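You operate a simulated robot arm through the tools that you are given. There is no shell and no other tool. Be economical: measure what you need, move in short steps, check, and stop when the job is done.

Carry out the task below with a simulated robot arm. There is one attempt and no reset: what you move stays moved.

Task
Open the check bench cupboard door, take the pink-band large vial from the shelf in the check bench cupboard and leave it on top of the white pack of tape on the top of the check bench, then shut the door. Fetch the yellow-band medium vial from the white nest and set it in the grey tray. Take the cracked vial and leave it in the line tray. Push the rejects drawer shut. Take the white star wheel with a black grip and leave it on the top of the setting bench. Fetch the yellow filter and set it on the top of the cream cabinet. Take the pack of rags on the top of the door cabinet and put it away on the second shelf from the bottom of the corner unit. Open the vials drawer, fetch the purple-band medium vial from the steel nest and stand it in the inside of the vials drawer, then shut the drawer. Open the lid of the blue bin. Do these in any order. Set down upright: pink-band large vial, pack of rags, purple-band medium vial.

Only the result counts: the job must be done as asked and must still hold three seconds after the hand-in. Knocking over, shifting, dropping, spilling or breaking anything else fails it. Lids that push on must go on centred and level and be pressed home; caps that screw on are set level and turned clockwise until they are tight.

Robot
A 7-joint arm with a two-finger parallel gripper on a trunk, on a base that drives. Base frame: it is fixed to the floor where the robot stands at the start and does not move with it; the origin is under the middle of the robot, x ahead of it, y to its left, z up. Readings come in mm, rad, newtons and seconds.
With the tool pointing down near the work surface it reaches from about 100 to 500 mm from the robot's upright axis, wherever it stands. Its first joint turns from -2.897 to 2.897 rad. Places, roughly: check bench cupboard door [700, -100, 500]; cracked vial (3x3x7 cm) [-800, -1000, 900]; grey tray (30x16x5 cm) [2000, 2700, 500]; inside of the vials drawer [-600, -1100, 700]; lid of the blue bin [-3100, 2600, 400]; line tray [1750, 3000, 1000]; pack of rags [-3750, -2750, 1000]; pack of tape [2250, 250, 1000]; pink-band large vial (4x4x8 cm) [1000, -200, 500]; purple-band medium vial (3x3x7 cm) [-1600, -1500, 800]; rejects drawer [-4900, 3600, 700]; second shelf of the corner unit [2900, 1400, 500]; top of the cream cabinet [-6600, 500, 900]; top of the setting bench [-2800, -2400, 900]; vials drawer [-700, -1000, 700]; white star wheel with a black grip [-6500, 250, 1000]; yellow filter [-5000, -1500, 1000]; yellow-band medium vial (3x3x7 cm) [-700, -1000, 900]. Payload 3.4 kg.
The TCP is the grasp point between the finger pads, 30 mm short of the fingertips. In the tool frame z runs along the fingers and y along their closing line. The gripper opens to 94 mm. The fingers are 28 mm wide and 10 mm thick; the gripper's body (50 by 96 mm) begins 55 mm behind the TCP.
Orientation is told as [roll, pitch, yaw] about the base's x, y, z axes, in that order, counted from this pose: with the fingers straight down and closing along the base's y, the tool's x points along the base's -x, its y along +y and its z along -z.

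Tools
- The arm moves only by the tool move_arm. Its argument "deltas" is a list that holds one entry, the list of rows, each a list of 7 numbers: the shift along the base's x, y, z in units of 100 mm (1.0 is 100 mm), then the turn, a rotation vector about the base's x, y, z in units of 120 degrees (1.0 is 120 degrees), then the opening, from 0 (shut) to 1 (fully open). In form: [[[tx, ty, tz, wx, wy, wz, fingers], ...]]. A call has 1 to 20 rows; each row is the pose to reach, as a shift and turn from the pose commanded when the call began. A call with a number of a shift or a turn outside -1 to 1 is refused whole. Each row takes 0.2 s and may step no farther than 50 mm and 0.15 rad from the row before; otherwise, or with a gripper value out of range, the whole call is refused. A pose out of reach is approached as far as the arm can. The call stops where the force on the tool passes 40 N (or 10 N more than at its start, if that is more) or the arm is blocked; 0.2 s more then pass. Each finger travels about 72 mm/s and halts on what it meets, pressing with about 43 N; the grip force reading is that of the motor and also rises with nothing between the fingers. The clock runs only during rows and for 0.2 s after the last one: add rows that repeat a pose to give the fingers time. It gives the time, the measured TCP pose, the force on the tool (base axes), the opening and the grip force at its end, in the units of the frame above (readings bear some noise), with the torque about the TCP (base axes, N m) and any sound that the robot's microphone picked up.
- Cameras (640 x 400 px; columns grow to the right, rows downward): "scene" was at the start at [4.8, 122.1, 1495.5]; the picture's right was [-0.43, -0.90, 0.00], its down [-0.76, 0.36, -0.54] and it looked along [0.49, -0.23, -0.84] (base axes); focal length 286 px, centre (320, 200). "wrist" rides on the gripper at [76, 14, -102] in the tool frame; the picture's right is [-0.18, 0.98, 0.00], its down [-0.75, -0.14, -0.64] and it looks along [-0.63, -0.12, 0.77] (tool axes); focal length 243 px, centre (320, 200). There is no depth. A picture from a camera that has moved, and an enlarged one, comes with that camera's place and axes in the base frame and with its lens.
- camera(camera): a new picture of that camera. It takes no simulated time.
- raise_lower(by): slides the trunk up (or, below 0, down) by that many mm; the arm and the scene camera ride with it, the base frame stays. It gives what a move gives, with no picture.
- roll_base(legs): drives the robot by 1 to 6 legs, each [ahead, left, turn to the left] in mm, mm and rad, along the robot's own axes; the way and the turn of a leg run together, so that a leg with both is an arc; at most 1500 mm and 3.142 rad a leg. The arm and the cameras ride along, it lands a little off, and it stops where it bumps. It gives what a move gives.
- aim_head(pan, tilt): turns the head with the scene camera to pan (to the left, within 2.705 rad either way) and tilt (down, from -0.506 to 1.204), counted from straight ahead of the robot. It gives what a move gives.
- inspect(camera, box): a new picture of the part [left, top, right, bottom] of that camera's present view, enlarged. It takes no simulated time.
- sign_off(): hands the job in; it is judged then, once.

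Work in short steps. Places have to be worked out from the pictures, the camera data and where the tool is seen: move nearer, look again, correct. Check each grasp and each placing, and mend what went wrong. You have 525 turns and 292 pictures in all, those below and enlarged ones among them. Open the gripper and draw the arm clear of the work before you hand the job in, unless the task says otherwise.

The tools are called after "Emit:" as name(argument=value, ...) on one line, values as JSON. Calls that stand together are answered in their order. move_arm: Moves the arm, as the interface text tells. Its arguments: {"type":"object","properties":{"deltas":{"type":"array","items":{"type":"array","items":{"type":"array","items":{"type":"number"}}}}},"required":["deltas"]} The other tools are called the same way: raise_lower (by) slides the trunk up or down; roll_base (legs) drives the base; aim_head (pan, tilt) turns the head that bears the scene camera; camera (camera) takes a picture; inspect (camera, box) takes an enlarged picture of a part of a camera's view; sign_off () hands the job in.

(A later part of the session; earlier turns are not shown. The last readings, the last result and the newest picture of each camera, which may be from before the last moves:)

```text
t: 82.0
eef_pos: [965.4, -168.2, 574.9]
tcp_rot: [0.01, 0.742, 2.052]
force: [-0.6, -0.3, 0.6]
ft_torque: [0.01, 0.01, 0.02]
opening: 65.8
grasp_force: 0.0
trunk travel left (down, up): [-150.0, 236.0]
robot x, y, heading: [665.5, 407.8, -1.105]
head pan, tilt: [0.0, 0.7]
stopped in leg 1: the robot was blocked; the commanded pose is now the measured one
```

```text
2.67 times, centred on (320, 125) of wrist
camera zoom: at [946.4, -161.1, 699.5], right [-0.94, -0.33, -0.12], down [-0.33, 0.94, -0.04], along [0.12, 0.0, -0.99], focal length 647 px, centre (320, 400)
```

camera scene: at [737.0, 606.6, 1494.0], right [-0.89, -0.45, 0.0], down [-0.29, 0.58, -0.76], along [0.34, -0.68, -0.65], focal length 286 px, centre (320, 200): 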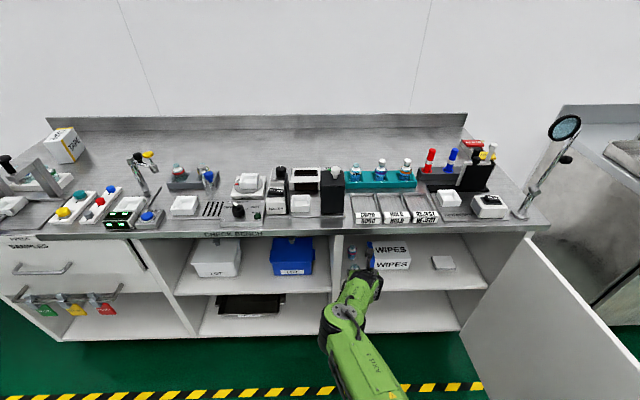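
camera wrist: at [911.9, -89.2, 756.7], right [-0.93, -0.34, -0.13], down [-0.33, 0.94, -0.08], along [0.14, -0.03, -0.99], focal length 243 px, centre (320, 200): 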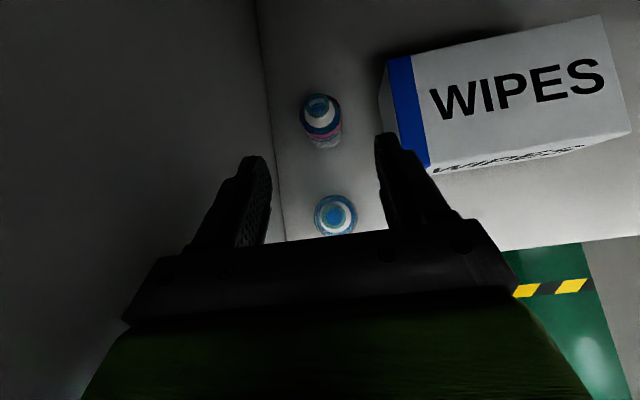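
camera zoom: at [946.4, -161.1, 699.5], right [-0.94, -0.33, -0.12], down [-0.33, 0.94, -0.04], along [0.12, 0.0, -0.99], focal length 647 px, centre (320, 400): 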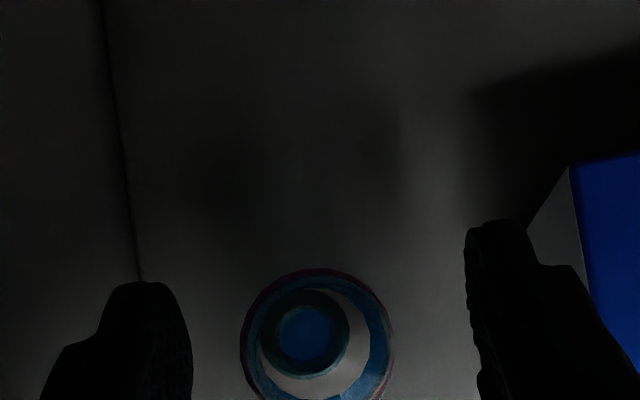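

The drive was blocked by something. I check with the scene camera.

Emit:
camera(camera="scene")

Emit:
camera(camera="wrist")

```text
259 pictures are left
camera scene: at [813.8, 454.1, 1494.4], right [-0.89, -0.45, 0.0], down [-0.29, 0.57, -0.77], along [0.35, -0.68, -0.64], focal length 286 px, centre (320, 200)
```

scene: 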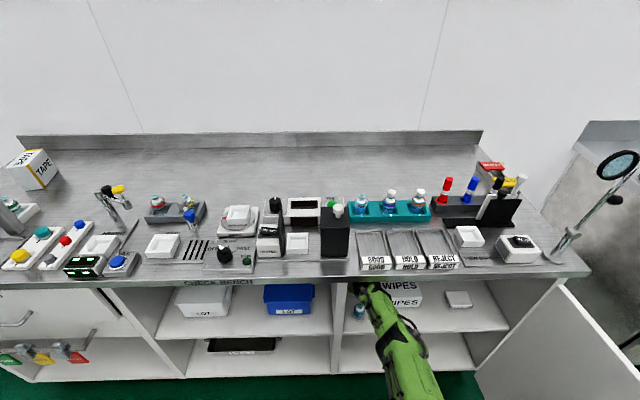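

```text
258 pictures are left
camera wrist: at [946.4, -161.1, 699.5], right [-0.94, -0.33, -0.12], down [-0.33, 0.94, -0.04], along [0.12, 0.0, -0.99], focal length 243 px, centre (320, 200)
```

wrist: 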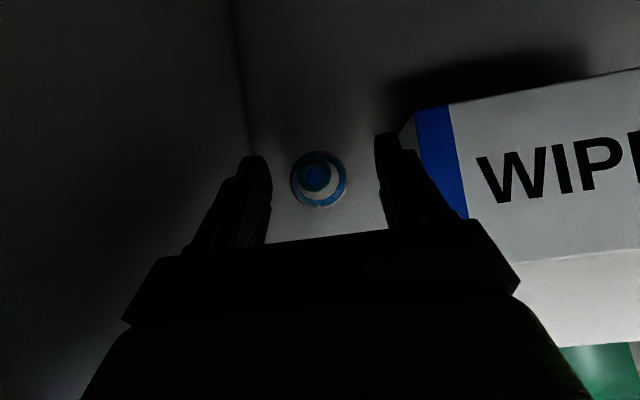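

Vial is centred between the fingers. I back off a few mm and descend to grip height.

Emit:
move_arm(deltas=[[[-0.03, 0.08, -0.08, 0, 0, 0, 0.7], [-0.03, 0.08, -0.16, 0, 0, 0, 0.7], [-0.03, 0.08, -0.23, 0, 0, 0, 0.7]]])

Emit:
camera(camera="wrist")

```text
t: 82.8
eef_pos: [964.3, -158.2, 550.7]
tcp_rot: [0.008, 0.75, 2.065]
force: [0.1, -0.4, -0.2]
ft_torque: [0.01, -0.01, -0.02]
opening: 65.8
grasp_force: 0.1
out of reach, approached as far as the arm can: row 1, 3
trunk travel left (down, up): [-150.0, 236.0]
robot x, y, heading: [665.7, 405.9, -1.101]
head pan, tilt: [0.0, 0.7]
```

```text
257 pictures are left
camera wrist: at [945.2, -149.4, 677.3], right [-0.93, -0.34, -0.12], down [-0.34, 0.94, -0.05], along [0.13, 0.0, -0.99], focal length 243 px, centre (320, 200)
```

wrist: 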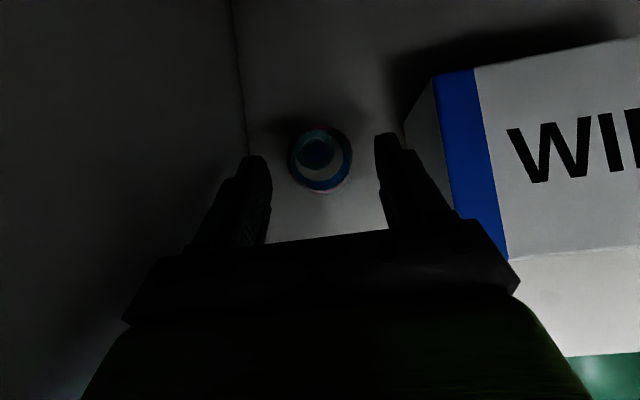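

Vial sits between the pads. Close.

Emit:
move_arm(deltas=[[[0, 0, 0, 0, 0, 0, 0.5], [0, 0, 0, 0, 0, 0, 0.3], [0, 0, 0, 0, 0, 0, 0.3], [0, 0, 0, 0, 0, 0, 0.3]]])

Emit:
camera(camera="wrist")

```text
t: 83.8
eef_pos: [965.0, -157.3, 551.2]
tcp_rot: [0.008, 0.751, 2.062]
force: [0.2, -0.2, 0.3]
ft_torque: [-0.06, 0.04, 0.02]
opening: 37.6
grasp_force: 43.1
trunk travel left (down, up): [-150.0, 236.0]
robot x, y, heading: [663.8, 402.6, -1.1]
head pan, tilt: [0.0, 0.7]
```

```text
256 pictures are left
camera wrist: at [944.8, -149.4, 677.4], right [-0.93, -0.34, -0.12], down [-0.34, 0.94, -0.05], along [0.13, 0.0, -0.99], focal length 243 px, centre (320, 200)
```

wrist: 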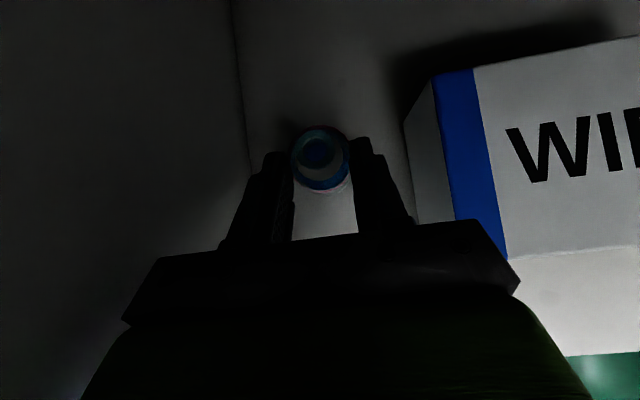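

Gripped (37.6 mm). Lift straight up 90 mm to clear the teal vial.

Emit:
move_arm(deltas=[[[0, 0, 0.15, 0, 0, 0, 0.3], [0, 0, 0.3, 0, 0, 0, 0.3], [0, 0, 0.45, 0, 0, 0, 0.3], [0, 0, 0.6, 0, 0, 0, 0.3], [0, 0, 0.75, 0, 0, 0, 0.3], [0, 0, 0.92, 0, 0, 0, 0.3]]])

Emit:
camera(camera="wrist")

```text
t: 85.4
eef_pos: [918.7, -120.2, 565.7]
tcp_rot: [0.063, 0.608, 2.082]
force: [-0.3, 0.4, 0.1]
ft_torque: [0.03, 0.0, 0.0]
opening: 37.6
grasp_force: 43.0
trunk travel left (down, up): [-150.0, 236.0]
robot x, y, heading: [662.8, 406.5, -1.104]
head pan, tilt: [0.0, 0.7]
stopped in row 6: the arm was blocked; the commanded pose is now the measured one
```

```text
255 pictures are left
camera wrist: at [912.7, -126.6, 692.3], right [-0.95, -0.32, -0.06], down [-0.32, 0.94, 0.09], along [0.02, 0.1, -0.99], focal length 243 px, centre (320, 200)
```

wrist: 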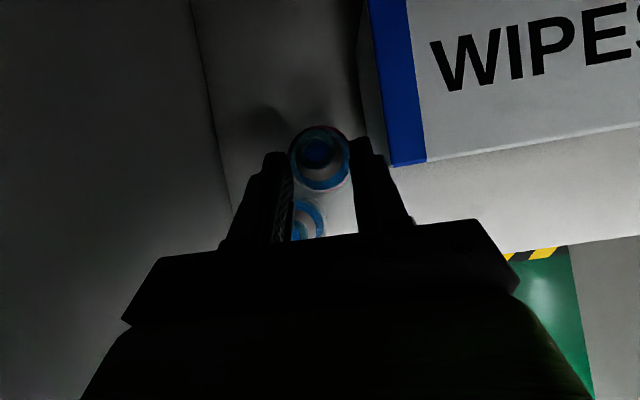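

The arm got blocked while lifting and slid back. I look at what it touches.

Emit:
inspect(camera="scene", box=[300, 200, 500, 400])

Emit:
aim_head(pan=0, tilt=1.1)

Emit:
camera(camera="scene")

```text
2.00 times, centred on (400, 300) of scene
camera zoom: at [815.9, 450.3, 1495.3], right [-0.89, -0.45, 0.0], down [-0.29, 0.58, -0.76], along [0.34, -0.68, -0.65], focal length 572 px, centre (160, 0)
```

zoom: 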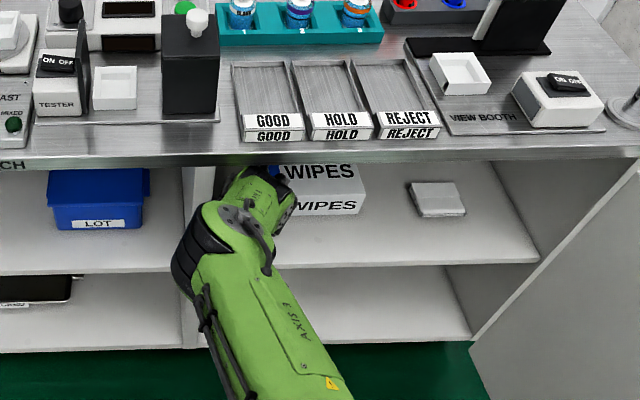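

```text
t: 86.3
eef_pos: [919.7, -122.5, 564.7]
tcp_rot: [0.064, 0.613, 2.083]
force: [0.1, -0.2, -0.5]
ft_torque: [0.0, -0.03, 0.02]
opening: 37.5
grasp_force: 42.4
trunk travel left (down, up): [-150.0, 236.0]
robot x, y, heading: [663.4, 407.7, -1.103]
head pan, tilt: [0.0, 1.1]
```

```text
253 pictures are left
camera scene: at [804.9, 470.1, 1464.1], right [-0.89, -0.45, 0.0], down [-0.4, 0.8, -0.45], along [0.2, -0.4, -0.89], focal length 286 px, centre (320, 200)
```

scene: 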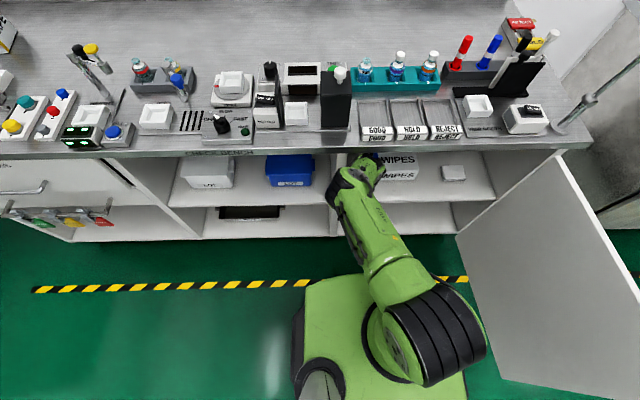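

The wrist is likely against the bench's underside edge. I lower the trunk slightly and push the hand forward/up and level.

Emit:
raise_lower(by=-10)

Emit:
move_arm(deltas=[[[0.05, -0.1, 0.07, -0.02, -0.01, 0, 0.3], [0.1, -0.2, 0.14, -0.03, -0.015, 0, 0.3]]])

```text
t: 86.8
eef_pos: [921.9, -122.9, 558.6]
tcp_rot: [0.063, 0.617, 2.084]
force: [1.1, -0.3, -1.1]
ft_torque: [0.01, 0.05, 0.01]
opening: 37.4
grasp_force: 43.2
trunk travel left (down, up): [-140.0, 246.0]
robot x, y, heading: [665.3, 411.7, -1.098]
head pan, tilt: [0.0, 1.1]
```

```text
t: 87.5
eef_pos: [929.3, -139.8, 568.9]
tcp_rot: [0.068, 0.684, 2.087]
force: [0.3, -0.1, -0.5]
ft_torque: [0.04, 0.0, 0.02]
opening: 37.4
grasp_force: 42.9
trunk travel left (down, up): [-140.0, 246.0]
robot x, y, heading: [665.5, 406.2, -1.096]
head pan, tilt: [0.0, 1.1]
```

Progress. Repeating the cycle.

Emit:
raise_lower(by=-13)

Emit:
move_arm(deltas=[[[0.05, -0.1, 0.1, -0.02, -0.01, 0, 0.3], [0.07, -0.15, 0.25, -0.03, -0.015, 0, 0.3], [0.07, -0.15, 0.4, -0.03, -0.015, 0, 0.3]]])

```text
t: 88.1
eef_pos: [930.7, -143.3, 557.9]
tcp_rot: [0.068, 0.688, 2.086]
force: [-0.9, -0.6, -1.1]
ft_torque: [0.0, -0.03, -0.02]
opening: 37.4
grasp_force: 43.4
trunk travel left (down, up): [-127.0, 259.0]
robot x, y, heading: [668.2, 404.1, -1.103]
head pan, tilt: [0.0, 1.1]
```

```text
t: 89.1
eef_pos: [928.4, -142.9, 581.0]
tcp_rot: [0.068, 0.724, 2.081]
force: [0.1, 0.9, -0.4]
ft_torque: [0.0, -0.01, -0.02]
opening: 37.5
grasp_force: 43.1
trunk travel left (down, up): [-127.0, 259.0]
robot x, y, heading: [669.2, 404.6, -1.095]
head pan, tilt: [0.0, 1.1]
stopped in row 3: the arm was blocked; the commanded pose is now the measured one
```

Emit:
raise_lower(by=-25)

Emit:
move_arm(deltas=[[[0.02, -0.04, 0.15, -0.01, -0.005, 0, 0.3], [0.04, -0.08, 0.3, -0.015, -0.007, 0, 0.3], [0.04, -0.08, 0.45, -0.02, -0.01, 0, 0.3], [0.04, -0.08, 0.6, -0.02, -0.01, 0, 0.3]]])

```text
t: 89.8
eef_pos: [929.4, -144.8, 552.7]
tcp_rot: [0.07, 0.723, 2.084]
force: [-0.2, -2.0, 4.9]
ft_torque: [-0.26, -0.15, 0.02]
opening: 37.4
grasp_force: 43.1
trunk travel left (down, up): [-102.0, 284.0]
robot x, y, heading: [662.3, 406.8, -1.102]
head pan, tilt: [0.0, 1.1]
```

```text
t: 91.0
eef_pos: [918.1, -133.9, 583.9]
tcp_rot: [0.073, 0.711, 2.084]
force: [-0.6, 0.3, -1.0]
ft_torque: [-0.02, -0.02, 0.01]
opening: 37.5
grasp_force: 42.5
trunk travel left (down, up): [-102.0, 284.0]
robot x, y, heading: [666.2, 409.8, -1.103]
head pan, tilt: [0.0, 1.1]
stopped in row 4: the arm was blocked; the commanded pose is now the measured one
```

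Force is nil, so this looks like a wrist joint limit rather than contact. I shift the hand left (away from the box) with a small clockwise yaw to see whether it frees.

Emit:
move_arm(deltas=[[[0.12, 0.06, 0, 0, 0, -0.024, 0.3], [0.22, 0.11, 0, 0, 0, -0.048, 0.3], [0.22, 0.11, 0.1, 0, 0, -0.048, 0.3], [0.22, 0.11, 0.2, 0, 0, -0.048, 0.3], [0.22, 0.11, 0.3, 0, 0, -0.048, 0.3]]])

Emit:
camera(camera="wrist")

```text
t: 92.4
eef_pos: [929.7, -105.8, 580.5]
tcp_rot: [0.091, 0.655, 1.995]
force: [-0.5, -0.4, 0.1]
ft_torque: [-0.01, 0.02, 0.01]
opening: 37.5
grasp_force: 42.8
trunk travel left (down, up): [-102.0, 284.0]
robot x, y, heading: [669.1, 409.7, -1.1]
head pan, tilt: [0.0, 1.1]
stopped in row 5: the arm was blocked; the commanded pose is now the measured one
```

```text
252 pictures are left
camera wrist: at [923.3, -103.4, 708.0], right [-0.97, -0.22, -0.04], down [-0.22, 0.97, 0.04], along [0.03, 0.04, -1.0], focal length 243 px, centre (320, 200)
```

wrist: 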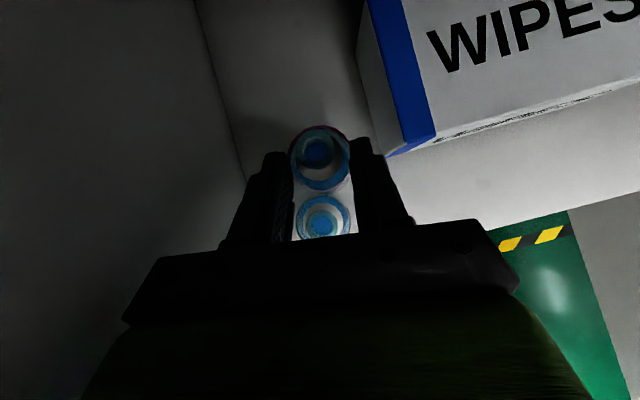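

The pink vial is now too near the teal one. I move it forward (inward) again at once.

Emit:
move_arm(deltas=[[[0.09, -0.18, 0, 0, 0, 0, 0.3], [0.18, -0.36, 0, 0, 0, 0, 0.3], [0.22, -0.45, 0, 0, 0, 0, 0.3]]])

Emit:
camera(camera="wrist")

```text
t: 93.4
eef_pos: [941.5, -130.8, 548.7]
tcp_rot: [0.116, 0.609, 2.02]
force: [1.3, -4.9, 14.1]
ft_torque: [-0.6, -0.25, -0.02]
opening: 37.9
grasp_force: 42.8
trunk travel left (down, up): [-102.0, 284.0]
robot x, y, heading: [668.0, 407.7, -1.1]
head pan, tilt: [0.0, 1.1]
stopped in row 3: the arm was blocked; the commanded pose is now the measured one
```

```text
251 pictures are left
camera wrist: at [941.1, -133.6, 676.2], right [-0.97, -0.23, -0.01], down [-0.23, 0.97, 0.08], along [-0.01, 0.08, -1.0], focal length 243 px, centre (320, 200)
```

wrist: 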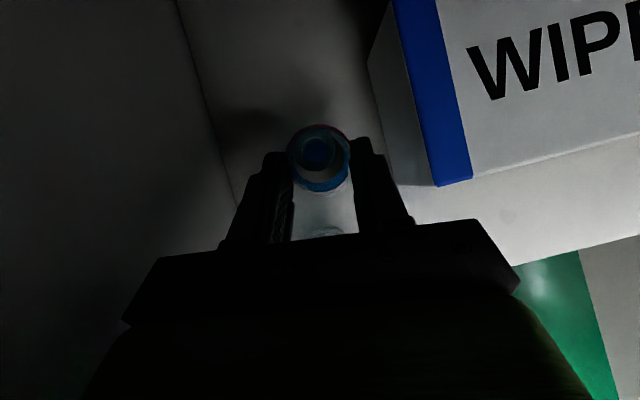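

The vial's base is on the shelf again, clear of its neighbours. The robot stands too close (wrist joint limit), so I release the vial here, and will come back with a better stance: further back, trunk lower.

Emit:
move_arm(deltas=[[[0, 0, 0, 0, 0, 0, 0.4], [0, 0, 0, 0, 0, 0, 0.45], [0, 0, 0, 0, 0, 0, 0.6], [0, 0, 0, 0, 0, 0, 0.7], [0, 0, 0, 0, 0, 0, 0.7]]])

Emit:
camera(camera="wrist")

```text
t: 94.6
eef_pos: [940.2, -132.1, 549.4]
tcp_rot: [0.114, 0.607, 2.014]
force: [-0.6, 0.2, 0.0]
ft_torque: [0.01, -0.01, -0.01]
opening: 65.7
grasp_force: 0.0
trunk travel left (down, up): [-102.0, 284.0]
robot x, y, heading: [666.7, 412.2, -1.101]
head pan, tilt: [0.0, 1.1]
```

```text
250 pictures are left
camera wrist: at [938.7, -133.8, 676.3], right [-0.97, -0.22, -0.01], down [-0.22, 0.97, 0.08], along [-0.01, 0.08, -1.0], focal length 243 px, centre (320, 200)
```

wrist: 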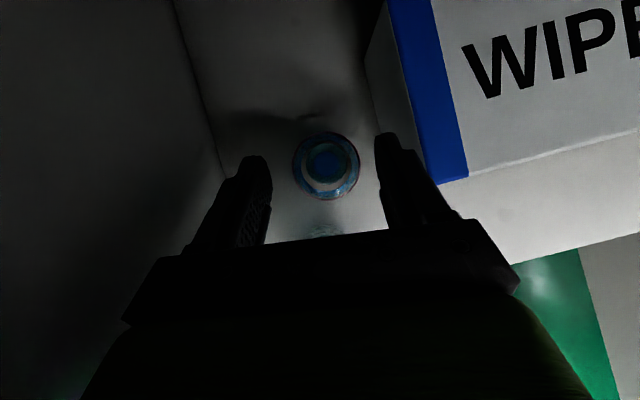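

The vial stands upright. I withdraw along the tool axis (back and up).

Emit:
move_arm(deltas=[[[-0.07, 0.14, 0.2, 0, 0, 0, 0.7], [-0.14, 0.28, 0.4, 0, 0, 0, 0.7], [-0.2, 0.42, 0.6, 0, 0, 0, 0.7], [-0.26, 0.56, 0.8, 0, 0, 0, 0.7]]])

Emit:
camera(camera="wrist")

```text
t: 95.6
eef_pos: [912.5, -72.2, 633.9]
tcp_rot: [0.114, 0.612, 2.016]
force: [-0.1, -0.5, -0.4]
ft_torque: [0.03, 0.06, -0.02]
opening: 65.8
grasp_force: 0.0
trunk travel left (down, up): [-102.0, 284.0]
robot x, y, heading: [664.0, 412.1, -1.095]
head pan, tilt: [0.0, 1.1]
```

```text
249 pictures are left
camera wrist: at [911.7, -75.4, 761.5], right [-0.97, -0.23, -0.01], down [-0.23, 0.97, 0.08], along [0.0, 0.08, -1.0], focal length 243 px, centre (320, 200)
```

wrist: 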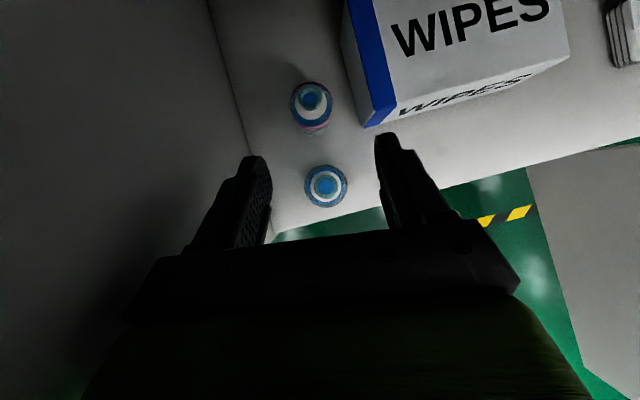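

Both stand. I back the base 150 mm and lower the trunk fully, raising the arm in compensation, with tilt restored to 40°.

Emit:
roll_base(legs=[[-170, 0, 0]])

Emit:
raise_lower(by=-102)

Emit:
move_arm(deltas=[[[0, 0, 0.33, -0.04, 0, 0.005, 0.7], [0, 0, 0.66, -0.08, 0, 0.01, 0.7], [0, 0, 1.0, -0.12, 0, 0.015, 0.7]]])

Emit:
camera(camera="wrist")

```text
t: 97.0
eef_pos: [836.3, 72.4, 630.6]
tcp_rot: [0.112, 0.609, 2.01]
force: [-0.4, 0.6, 0.0]
ft_torque: [0.02, 0.0, -0.02]
opening: 65.7
grasp_force: 0.1
trunk travel left (down, up): [-102.0, 284.0]
robot x, y, heading: [585.5, 558.9, -1.096]
head pan, tilt: [0.0, 1.1]
```

```text
t: 98.4
eef_pos: [837.0, 74.1, 528.1]
tcp_rot: [0.113, 0.61, 2.011]
force: [-0.6, 0.8, 0.7]
ft_torque: [0.01, -0.01, 0.02]
opening: 65.8
grasp_force: 0.1
trunk travel left (down, up): [0.0, 386.0]
robot x, y, heading: [588.4, 559.1, -1.102]
head pan, tilt: [0.0, 1.1]
```

```text
t: 99.2
eef_pos: [836.7, 74.4, 628.1]
tcp_rot: [0.276, 0.83, 2.151]
force: [0.4, -0.3, -0.8]
ft_torque: [-0.03, -0.03, -0.01]
opening: 65.8
grasp_force: 0.1
trunk travel left (down, up): [0.0, 386.0]
robot x, y, heading: [589.5, 560.7, -1.102]
head pan, tilt: [0.0, 1.1]
```

```text
248 pictures are left
camera wrist: at [834.9, 104.4, 753.1], right [-0.97, -0.25, 0.05], down [-0.25, 0.95, -0.16], along [0.0, -0.17, -0.99], focal length 243 px, centre (320, 200)
```

wrist: 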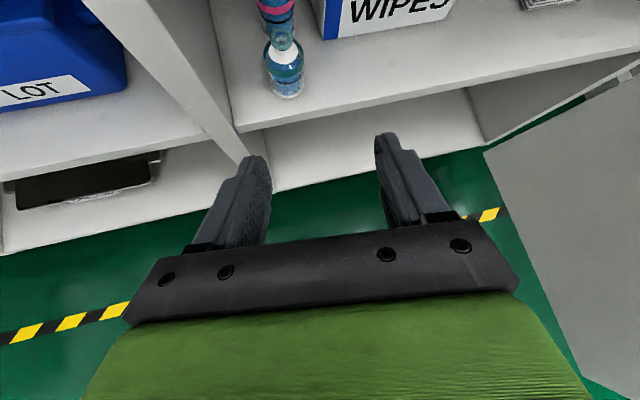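

I correct the tool orientation (remove roll), then look again.

Emit:
move_arm(deltas=[[[0, 0, 0.05, 0.0275, -0.037, 0.023, 0.7], [0, 0, 0.1, 0.055, -0.0745, 0.046, 0.7]]])

Emit:
camera(camera="wrist")

```text
t: 99.8
eef_pos: [837.0, 74.0, 639.1]
tcp_rot: [-0.01, 0.809, 2.04]
force: [0.1, 0.2, -0.7]
ft_torque: [-0.02, 0.01, 0.02]
opening: 65.7
grasp_force: 0.1
trunk travel left (down, up): [0.0, 386.0]
robot x, y, heading: [588.7, 561.5, -1.101]
head pan, tilt: [0.0, 1.1]
```

```text
247 pictures are left
camera wrist: at [812.9, 88.4, 763.1], right [-0.93, -0.34, -0.14], down [-0.32, 0.94, -0.1], along [0.16, -0.05, -0.99], focal length 243 px, centre (320, 200)
```

wrist: 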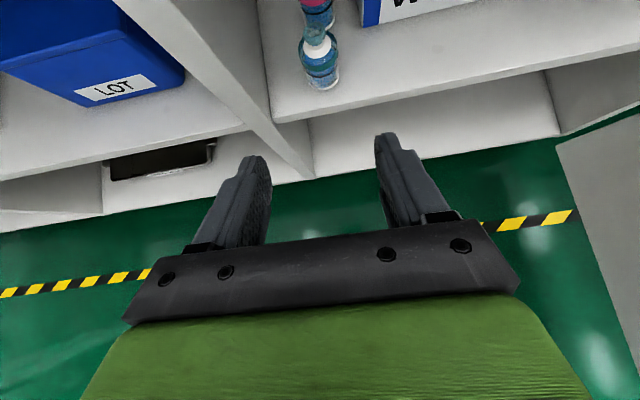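

The teal vial seems nudged ~11 mm toward the front; I'll restore it later. First drive 100 mm in.

Emit:
roll_base(legs=[[105, 0, 0]])

Emit:
camera(camera="wrist")

```text
t: 101.0
eef_pos: [886.8, -20.6, 638.2]
tcp_rot: [-0.006, 0.805, 2.044]
force: [0.0, 0.5, -0.3]
ft_torque: [0.01, 0.0, 0.04]
opening: 65.8
grasp_force: 0.0
trunk travel left (down, up): [0.0, 386.0]
robot x, y, heading: [641.6, 463.6, -1.1]
head pan, tilt: [0.0, 1.1]
```

```text
246 pictures are left
camera wrist: at [863.4, -6.9, 762.8], right [-0.93, -0.34, -0.14], down [-0.33, 0.94, -0.1], along [0.16, -0.05, -0.99], focal length 243 px, centre (320, 200)
```

wrist: 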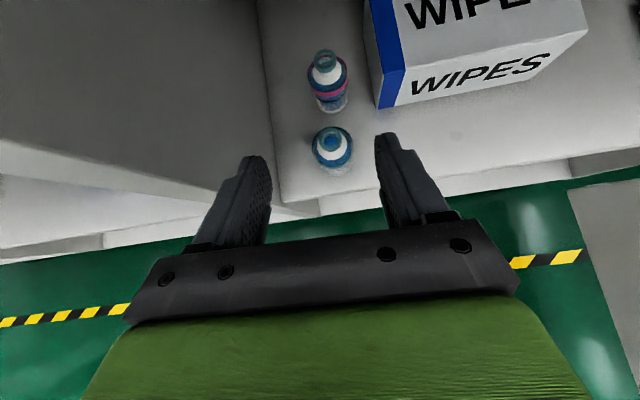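

Pink at ≈(932,-132). Move over it at this height, then check.

Emit:
move_arm(deltas=[[[0.13, -0.33, 0, 0, 0, 0, 0.7], [0.26, -0.66, 0, 0, 0, 0, 0.7], [0.38, -0.97, 0, 0, 0, 0, 0.7]]])

Emit:
camera(camera="wrist")

```text
t: 101.8
eef_pos: [926.0, -115.5, 639.2]
tcp_rot: [-0.007, 0.806, 2.045]
force: [0.0, -0.3, 0.0]
ft_torque: [0.02, -0.02, 0.01]
opening: 66.0
grasp_force: 0.1
trunk travel left (down, up): [0.0, 386.0]
robot x, y, heading: [637.1, 463.0, -1.098]
head pan, tilt: [0.0, 1.1]
```

```text
245 pictures are left
camera wrist: at [903.0, -102.7, 764.0], right [-0.93, -0.34, -0.14], down [-0.33, 0.94, -0.1], along [0.16, -0.05, -0.99], focal length 243 px, centre (320, 200)
```

wrist: 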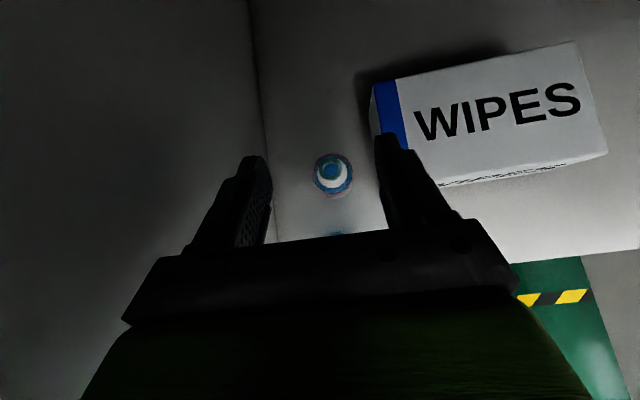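

Emit:
move_arm(deltas=[[[0, -0.09, -0.2, 0, 0, 0, 0.7], [0, -0.09, -0.4, 0, 0, 0, 0.7], [0, -0.09, -0.6, 0, 0, 0, 0.7]]])

Emit:
camera(camera="wrist")

```text
t: 102.5
eef_pos: [926.4, -124.5, 577.4]
tcp_rot: [-0.007, 0.806, 2.044]
force: [0.1, -0.7, 0.1]
ft_torque: [0.0, 0.0, 0.03]
opening: 65.8
grasp_force: 0.0
trunk travel left (down, up): [0.0, 386.0]
robot x, y, heading: [639.3, 462.0, -1.095]
head pan, tilt: [0.0, 1.1]
```

```text
244 pictures are left
camera wrist: at [902.9, -110.9, 702.4], right [-0.93, -0.34, -0.14], down [-0.33, 0.94, -0.1], along [0.16, -0.05, -0.99], focal length 243 px, centre (320, 200)
```

wrist: 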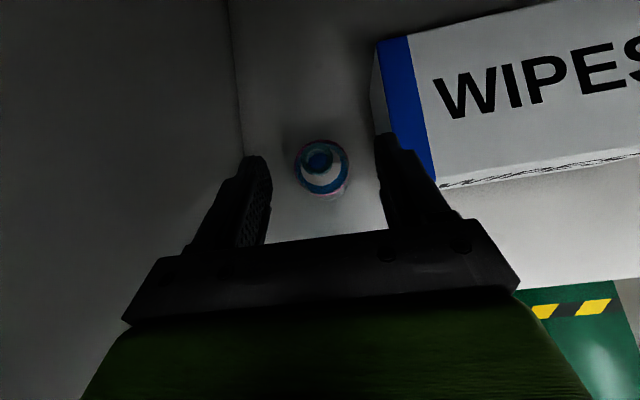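

Emit:
move_arm(deltas=[[[0, 0, -0.11, 0, 0, 0, 0.7], [0, 0, -0.22, 0, 0, 0, 0.7], [0, 0, -0.22, 0, 0, 0, 0.5], [0, 0, -0.22, 0, 0, 0, 0.3], [0, 0, -0.22, 0, 0, 0, 0.3], [0, 0, -0.22, 0, 0, 0, 0.3]]])

Emit:
move_arm(deltas=[[[0, 0, 0.15, 0, 0, 0, 0.3], [0, 0, 0.3, 0, 0, 0, 0.3], [0, 0, 0.45, 0, 0, 0, 0.3], [0, 0, 0.6, 0, 0, 0, 0.3], [0, 0, 0.75, 0, 0, 0, 0.3], [0, 0, 0.92, 0, 0, 0, 0.3]]])

Emit:
camera(camera="wrist")

```text
t: 104.0
eef_pos: [925.3, -125.8, 555.6]
tcp_rot: [-0.006, 0.808, 2.045]
force: [0.5, -0.4, 1.5]
ft_torque: [-0.06, 0.0, 0.01]
opening: 37.5
grasp_force: 43.1
trunk travel left (down, up): [0.0, 386.0]
robot x, y, heading: [636.9, 463.4, -1.097]
head pan, tilt: [0.0, 1.1]
```

```text
t: 105.3
eef_pos: [926.0, -124.9, 647.8]
tcp_rot: [-0.006, 0.807, 2.041]
force: [-0.6, 0.2, 0.1]
ft_torque: [0.01, -0.01, 0.0]
opening: 37.5
grasp_force: 42.8
trunk travel left (down, up): [0.0, 386.0]
robot x, y, heading: [639.1, 468.7, -1.099]
head pan, tilt: [0.0, 1.1]
```

```text
243 pictures are left
camera wrist: at [902.4, -111.9, 773.0], right [-0.93, -0.34, -0.14], down [-0.33, 0.94, -0.1], along [0.16, -0.05, -0.99], focal length 243 px, centre (320, 200)
```

wrist: 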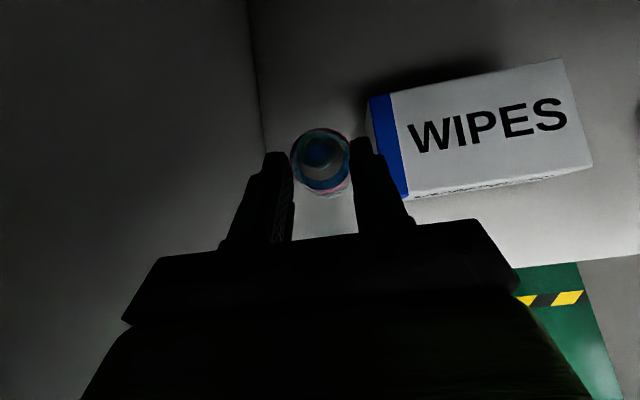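

Lifted cleanly. Now back straight out.

Emit:
roll_base(legs=[[-300, 0, 0]])

Emit:
aim_head(pan=0, tilt=0.7)

Emit:
camera(camera="scene")

```text
t: 107.4
eef_pos: [786.3, 147.1, 648.7]
tcp_rot: [-0.007, 0.806, 2.043]
force: [1.2, 0.5, 0.1]
ft_torque: [0.0, 0.01, -0.01]
opening: 37.6
grasp_force: 43.1
trunk travel left (down, up): [0.0, 386.0]
robot x, y, heading: [497.1, 739.6, -1.094]
head pan, tilt: [0.0, 1.1]
```

```text
t: 108.3
eef_pos: [787.0, 147.5, 648.0]
tcp_rot: [-0.007, 0.806, 2.043]
force: [-0.4, 1.4, 0.3]
ft_torque: [0.02, 0.04, 0.02]
opening: 37.3
grasp_force: 43.0
trunk travel left (down, up): [0.0, 386.0]
robot x, y, heading: [497.8, 738.7, -1.095]
head pan, tilt: [0.0, 0.7]
```

```text
242 pictures are left
camera scene: at [646.2, 784.2, 1344.2], right [-0.89, -0.46, 0.0], down [-0.3, 0.57, -0.76], along [0.35, -0.68, -0.64], focal length 286 px, centre (320, 200)
```

scene: 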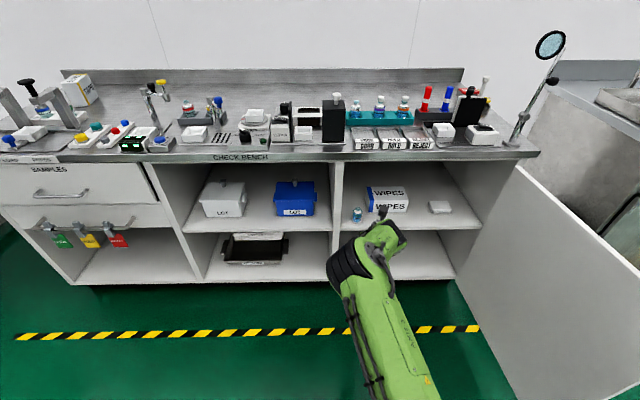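

The pink vial is held and out. Drive left along the bench to the tape pack and raise the trunk.

Emit:
roll_base(legs=[[0, 1200, 0]])

Emit:
raise_lower(by=380)

Emit:
camera(camera="scene")

```text
t: 114.4
eef_pos: [1862.6, 717.7, 648.2]
tcp_rot: [-0.007, 0.807, 2.066]
force: [-0.6, -0.2, 0.1]
ft_torque: [0.05, -0.02, 0.0]
opening: 37.7
grasp_force: 42.6
trunk travel left (down, up): [0.0, 386.0]
robot x, y, heading: [1559.5, 1299.1, -1.072]
head pan, tilt: [0.0, 0.7]
```

```text
t: 118.0
eef_pos: [1861.5, 716.5, 1028.4]
tcp_rot: [-0.007, 0.806, 2.068]
force: [0.2, -0.4, -0.9]
ft_torque: [0.03, 0.02, 0.02]
opening: 37.5
grasp_force: 42.5
trunk travel left (down, up): [-380.0, 6.0]
robot x, y, heading: [1560.2, 1297.1, -1.068]
head pan, tilt: [0.0, 0.7]
```

```text
241 pictures are left
camera scene: at [1706.6, 1349.7, 1723.8], right [-0.88, -0.48, 0.0], down [-0.31, 0.57, -0.76], along [0.37, -0.67, -0.64], focal length 286 px, centre (320, 200)
```

scene: 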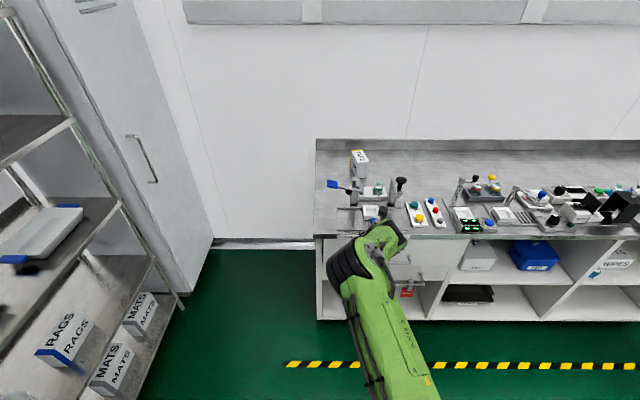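

Emit:
inspect(camera="scene", box=[300, 120, 460, 220])

Emit:
camera(camera="wrist")

```text
4.00 times, centred on (380, 170) of scene
camera zoom: at [1706.6, 1349.7, 1723.8], right [-0.88, -0.48, 0.0], down [-0.31, 0.57, -0.76], along [0.37, -0.67, -0.64], focal length 1145 px, centre (80, 320)
```

zoom: 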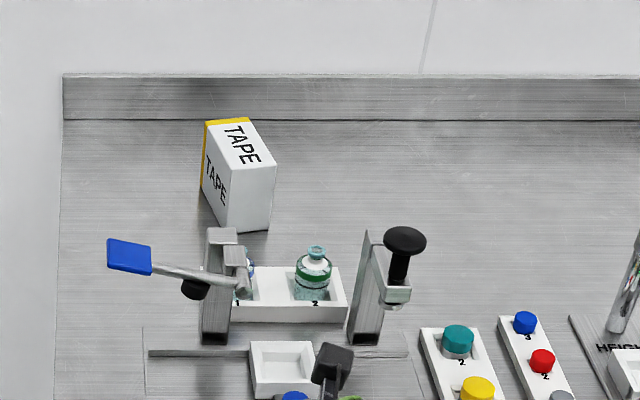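

```text
239 pictures are left
camera wrist: at [1838.0, 729.6, 1152.5], right [-0.92, -0.36, -0.14], down [-0.35, 0.93, -0.1], along [0.16, -0.04, -0.99], focal length 243 px, centre (320, 200)
```

wrist: 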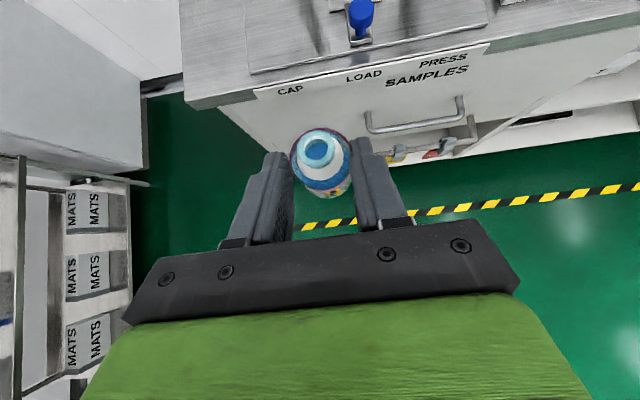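

The tape pack's top is about z 960 centred near (2135,149), behind the capper posts (tops ≈1015). I raise the arm 95 mm and drive in over them.

Emit:
move_arm(deltas=[[[0, 0, 0.33, 0, 0, 0, 0.3], [0, 0, 0.66, 0, 0, 0, 0.3], [0, 0, 0.98, 0, 0, 0, 0.3]]])

Emit:
roll_base(legs=[[300, -30, 0]])

Emit:
camera(camera="scene")

Emit:
camera(camera="wrist")

```text
t: 118.8
eef_pos: [1862.0, 714.1, 1126.3]
tcp_rot: [-0.007, 0.806, 2.068]
force: [0.4, 1.0, -0.8]
ft_torque: [-0.03, 0.0, -0.01]
opening: 37.4
grasp_force: 43.4
trunk travel left (down, up): [-380.0, 6.0]
robot x, y, heading: [1559.2, 1302.0, -1.068]
head pan, tilt: [0.0, 0.7]
```

```text
t: 120.9
eef_pos: [1979.0, 433.5, 1124.9]
tcp_rot: [-0.006, 0.806, 2.065]
force: [0.1, -0.2, -0.4]
ft_torque: [0.04, 0.0, -0.03]
opening: 37.3
grasp_force: 41.8
trunk travel left (down, up): [-380.0, 6.0]
robot x, y, heading: [1678.2, 1021.6, -1.074]
head pan, tilt: [0.0, 0.7]
```

```text
238 pictures are left
camera scene: at [1825.2, 1068.9, 1723.5], right [-0.88, -0.48, 0.0], down [-0.31, 0.57, -0.76], along [0.36, -0.67, -0.64], focal length 286 px, centre (320, 200)
```

scene: 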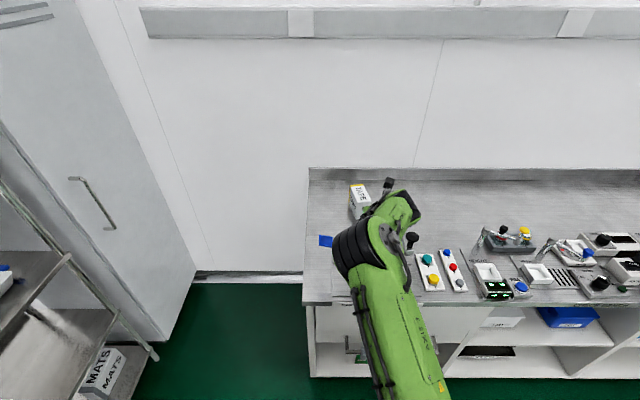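

```text
237 pictures are left
camera wrist: at [1955.5, 445.7, 1251.0], right [-0.92, -0.36, -0.14], down [-0.35, 0.93, -0.1], along [0.16, -0.04, -0.99], focal length 243 px, centre (320, 200)
```

wrist: 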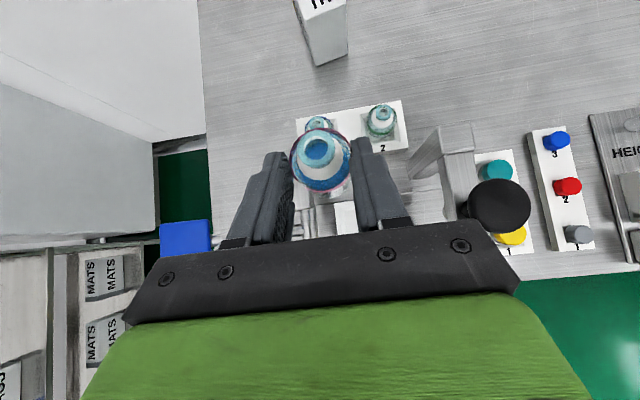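

Emit:
roll_base(legs=[[120, 0, 0]])

Emit:
camera(camera="wrist")

```text
t: 122.2
eef_pos: [2035.2, 325.5, 1126.3]
tcp_rot: [-0.008, 0.808, 2.062]
force: [-0.2, -0.2, -0.6]
ft_torque: [0.04, 0.01, 0.03]
opening: 37.6
grasp_force: 43.2
trunk travel left (down, up): [-380.0, 6.0]
robot x, y, heading: [1733.9, 912.1, -1.073]
head pan, tilt: [0.0, 0.7]
```

```text
236 pictures are left
camera wrist: at [2011.9, 339.4, 1251.2], right [-0.92, -0.36, -0.14], down [-0.35, 0.93, -0.1], along [0.16, -0.04, -0.99], focal length 243 px, centre (320, 200)
```

wrist: 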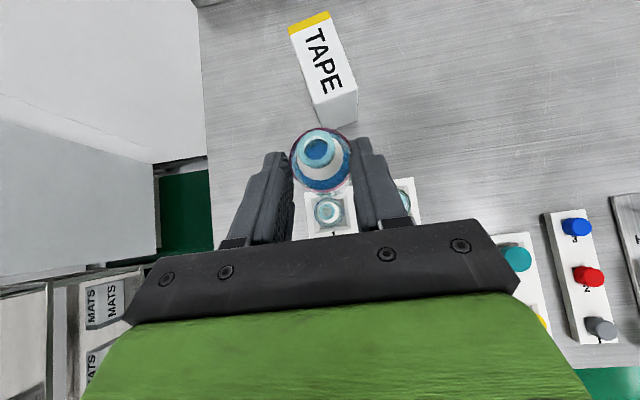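

Top centre of the pack ≈ (2121,158). I drive 40 mm more, then extend the arm at height.

Emit:
roll_base(legs=[[40, 0, 0]])

Emit:
move_arm(deltas=[[[0.18, -0.37, 0, 0, 0, 0, 0.3], [0.36, -0.74, 0, 0, 0, 0, 0.3], [0.49, -0.98, 0, 0, 0, 0, 0.3]]])

Emit:
camera(camera="wrist")

```text
t: 123.0
eef_pos: [2053.9, 291.4, 1124.6]
tcp_rot: [-0.006, 0.805, 2.066]
force: [0.4, 1.3, -0.8]
ft_torque: [0.0, 0.04, 0.0]
opening: 37.4
grasp_force: 43.0
trunk travel left (down, up): [-380.0, 6.0]
robot x, y, heading: [1754.7, 875.9, -1.078]
head pan, tilt: [0.0, 0.7]
```

```text
t: 123.8
eef_pos: [2095.4, 211.8, 1126.2]
tcp_rot: [-0.002, 0.809, 2.066]
force: [-0.6, 0.7, -0.4]
ft_torque: [0.01, 0.01, -0.06]
opening: 28.2
grasp_force: 0.0
out of reach, approached as far as the arm can: row 3
trunk travel left (down, up): [-380.0, 6.0]
robot x, y, heading: [1755.4, 882.9, -1.076]
head pan, tilt: [0.0, 0.7]
```

```text
235 pictures are left
camera wrist: at [2072.3, 224.9, 1251.4], right [-0.92, -0.36, -0.13], down [-0.35, 0.93, -0.1], along [0.16, -0.05, -0.99], focal length 243 px, centre (320, 200)
```

wrist: 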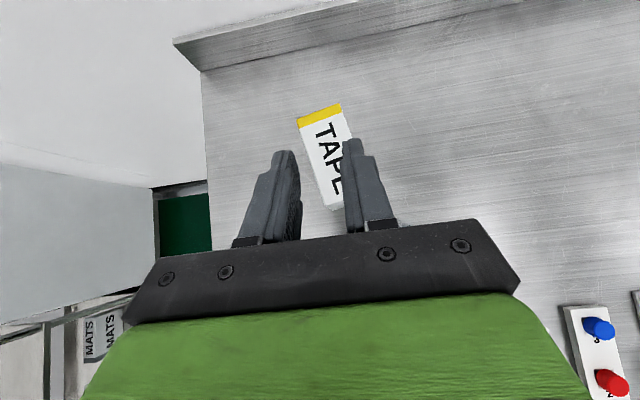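

The vial is no longer in the gripper! I look for it at once.

Emit:
aim_head(pan=0, tilt=0.8)

Emit:
camera(camera="scene")

Emit:
inspect(camera="scene", box=[280, 120, 440, 220])

```text
t: 124.5
eef_pos: [2095.5, 210.1, 1125.1]
tcp_rot: [-0.003, 0.808, 2.069]
force: [0.1, 0.4, 0.7]
ft_torque: [0.02, -0.03, -0.01]
opening: 28.2
grasp_force: 0.1
trunk travel left (down, up): [-380.0, 6.0]
robot x, y, heading: [1755.0, 878.2, -1.075]
head pan, tilt: [0.0, 0.799]
```

```text
234 pictures are left
camera scene: at [1899.4, 931.5, 1715.3], right [-0.88, -0.48, 0.0], down [-0.34, 0.63, -0.7], along [0.33, -0.61, -0.72], focal length 286 px, centre (320, 200)
```

scene: 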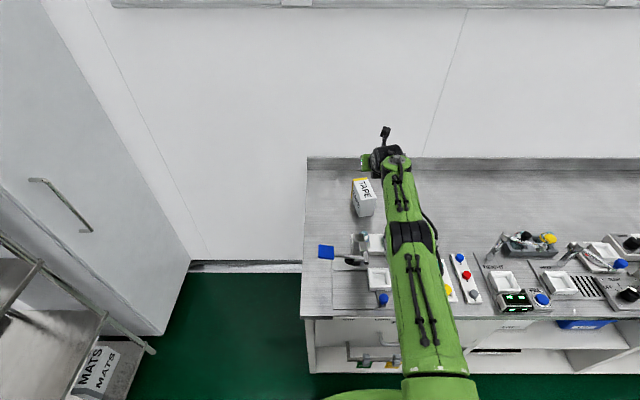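

```text
4.00 times, centred on (360, 170) of scene
camera zoom: at [1899.4, 931.5, 1715.3], right [-0.88, -0.48, 0.0], down [-0.34, 0.63, -0.7], along [0.33, -0.61, -0.72], focal length 1145 px, centre (160, 320)
```

zoom: 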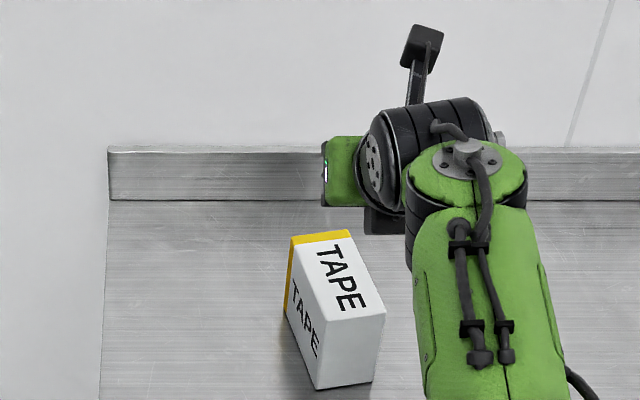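

The arm straightened out and flung it perhaps. I retract and search around.

Emit:
move_arm(deltas=[[[-0.1, 0.2, 0, 0, 0, 0, 0.3], [-0.2, 0.4, 0, 0, 0, 0, 0.3], [-0.3, 0.6, 0, 0, 0, 0, 0.3]]])

Emit:
roll_base(legs=[[-400, 0, 0]])

Emit:
camera(camera="scene")

Emit:
camera(camera="wrist")

```text
t: 125.3
eef_pos: [2063.9, 269.8, 1128.1]
tcp_rot: [-0.006, 0.808, 2.065]
force: [0.3, 0.0, 0.8]
ft_torque: [-0.02, -0.03, -0.02]
opening: 28.3
grasp_force: 0.0
out of reach, approached as far as the arm can: row 1
trunk travel left (down, up): [-380.0, 6.0]
robot x, y, heading: [1750.4, 872.7, -1.077]
head pan, tilt: [0.0, 0.799]
```

```text
t: 127.8
eef_pos: [1873.2, 618.7, 1127.3]
tcp_rot: [-0.007, 0.806, 2.06]
force: [0.8, 0.2, 1.3]
ft_torque: [0.0, -0.01, -0.01]
opening: 28.1
grasp_force: 0.0
trunk travel left (down, up): [-380.0, 6.0]
robot x, y, heading: [1562.8, 1227.4, -1.082]
head pan, tilt: [0.0, 0.799]
```

```text
232 pictures are left
camera scene: at [1711.0, 1282.3, 1715.2], right [-0.88, -0.47, 0.0], down [-0.34, 0.63, -0.7], along [0.33, -0.62, -0.72], focal length 286 px, centre (320, 200)
```

scene: 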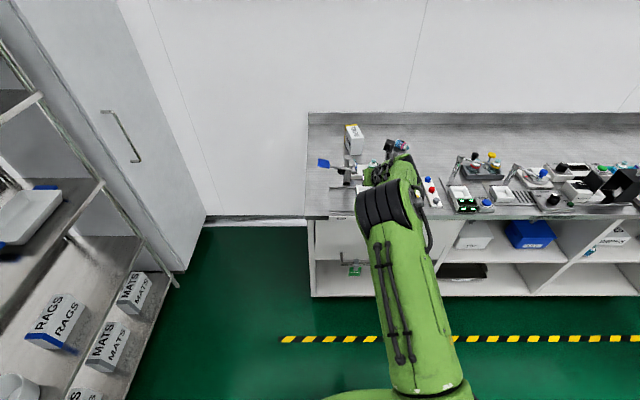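

```text
231 pictures are left
camera wrist: at [1848.7, 632.0, 1252.3], right [-0.93, -0.35, -0.14], down [-0.34, 0.93, -0.1], along [0.16, -0.05, -0.99], focal length 243 px, centre (320, 200)
```

wrist: 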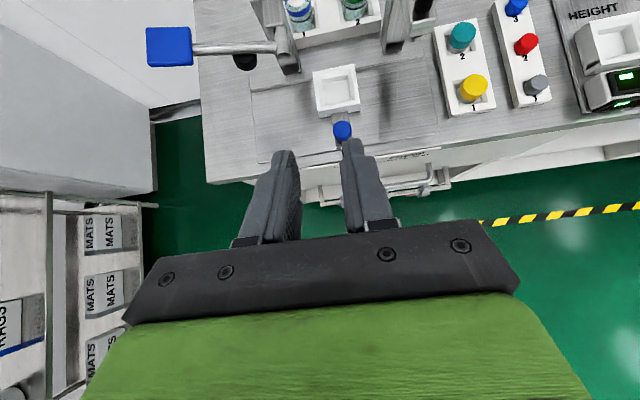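

Emit:
inspect(camera="scene", box=[300, 110, 460, 210])

Emit:
roll_base(legs=[[0, -350, 0]])

Emit:
aim_head(pan=0.3, tilt=0.8)

Emit:
camera(camera="scene")

```text
4.00 times, centred on (380, 160) of scene
camera zoom: at [1711.0, 1282.3, 1715.2], right [-0.88, -0.47, 0.0], down [-0.34, 0.63, -0.7], along [0.33, -0.62, -0.72], focal length 1145 px, centre (80, 360)
```

zoom: 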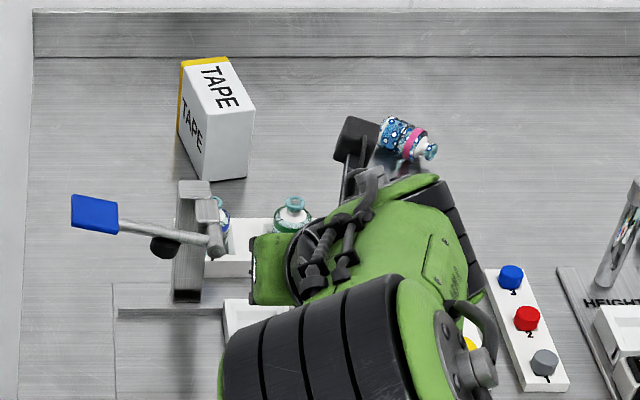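

```text
t: 130.0
eef_pos: [1571.3, 457.7, 1127.6]
tcp_rot: [-0.008, 0.805, 2.061]
force: [-0.8, 0.0, -0.1]
ft_torque: [-0.01, -0.01, 0.02]
opening: 28.4
grasp_force: 0.0
trunk travel left (down, up): [-380.0, 6.0]
robot x, y, heading: [1261.8, 1068.8, -1.078]
head pan, tilt: [0.0, 0.799]
```

```text
t: 130.8
eef_pos: [1570.6, 456.5, 1127.5]
tcp_rot: [-0.008, 0.809, 2.059]
force: [0.3, -0.4, 0.4]
ft_torque: [-0.01, -0.02, -0.03]
opening: 28.1
grasp_force: 0.1
trunk travel left (down, up): [-380.0, 6.0]
robot x, y, heading: [1261.7, 1068.6, -1.079]
head pan, tilt: [0.3, 0.799]
```

```text
229 pictures are left
camera scene: at [1428.5, 1134.7, 1715.2], right [-0.7, -0.71, 0.0], down [-0.51, 0.5, -0.7], along [0.5, -0.49, -0.72], focal length 286 px, centre (320, 200)
```

scene: 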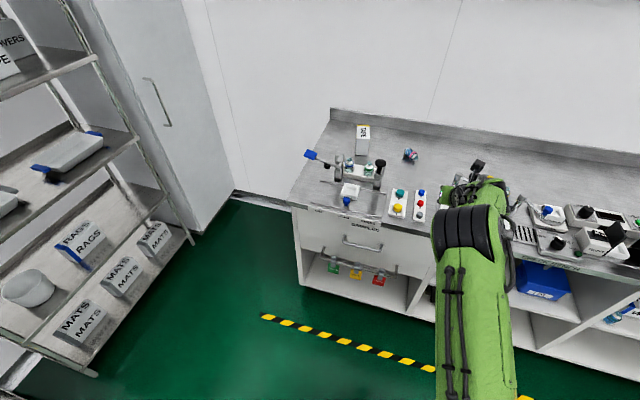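

The vial lies on the bench top behind the press post. Zoom in.

Emit:
inspect(camera="scene", box=[300, 110, 460, 210])

```text
4.00 times, centred on (380, 160) of scene
camera zoom: at [1428.5, 1134.7, 1715.2], right [-0.7, -0.71, 0.0], down [-0.51, 0.5, -0.7], along [0.5, -0.49, -0.72], focal length 1145 px, centre (80, 360)
```

zoom: 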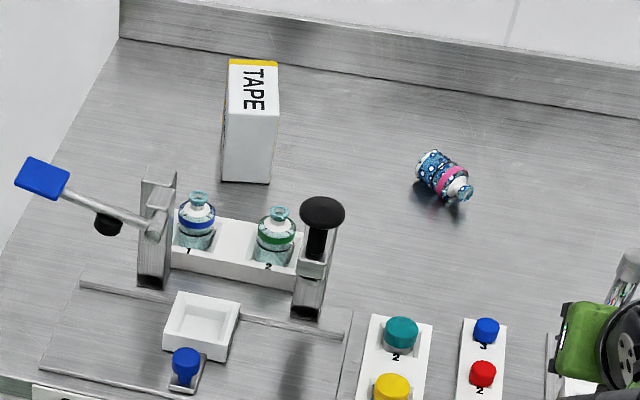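

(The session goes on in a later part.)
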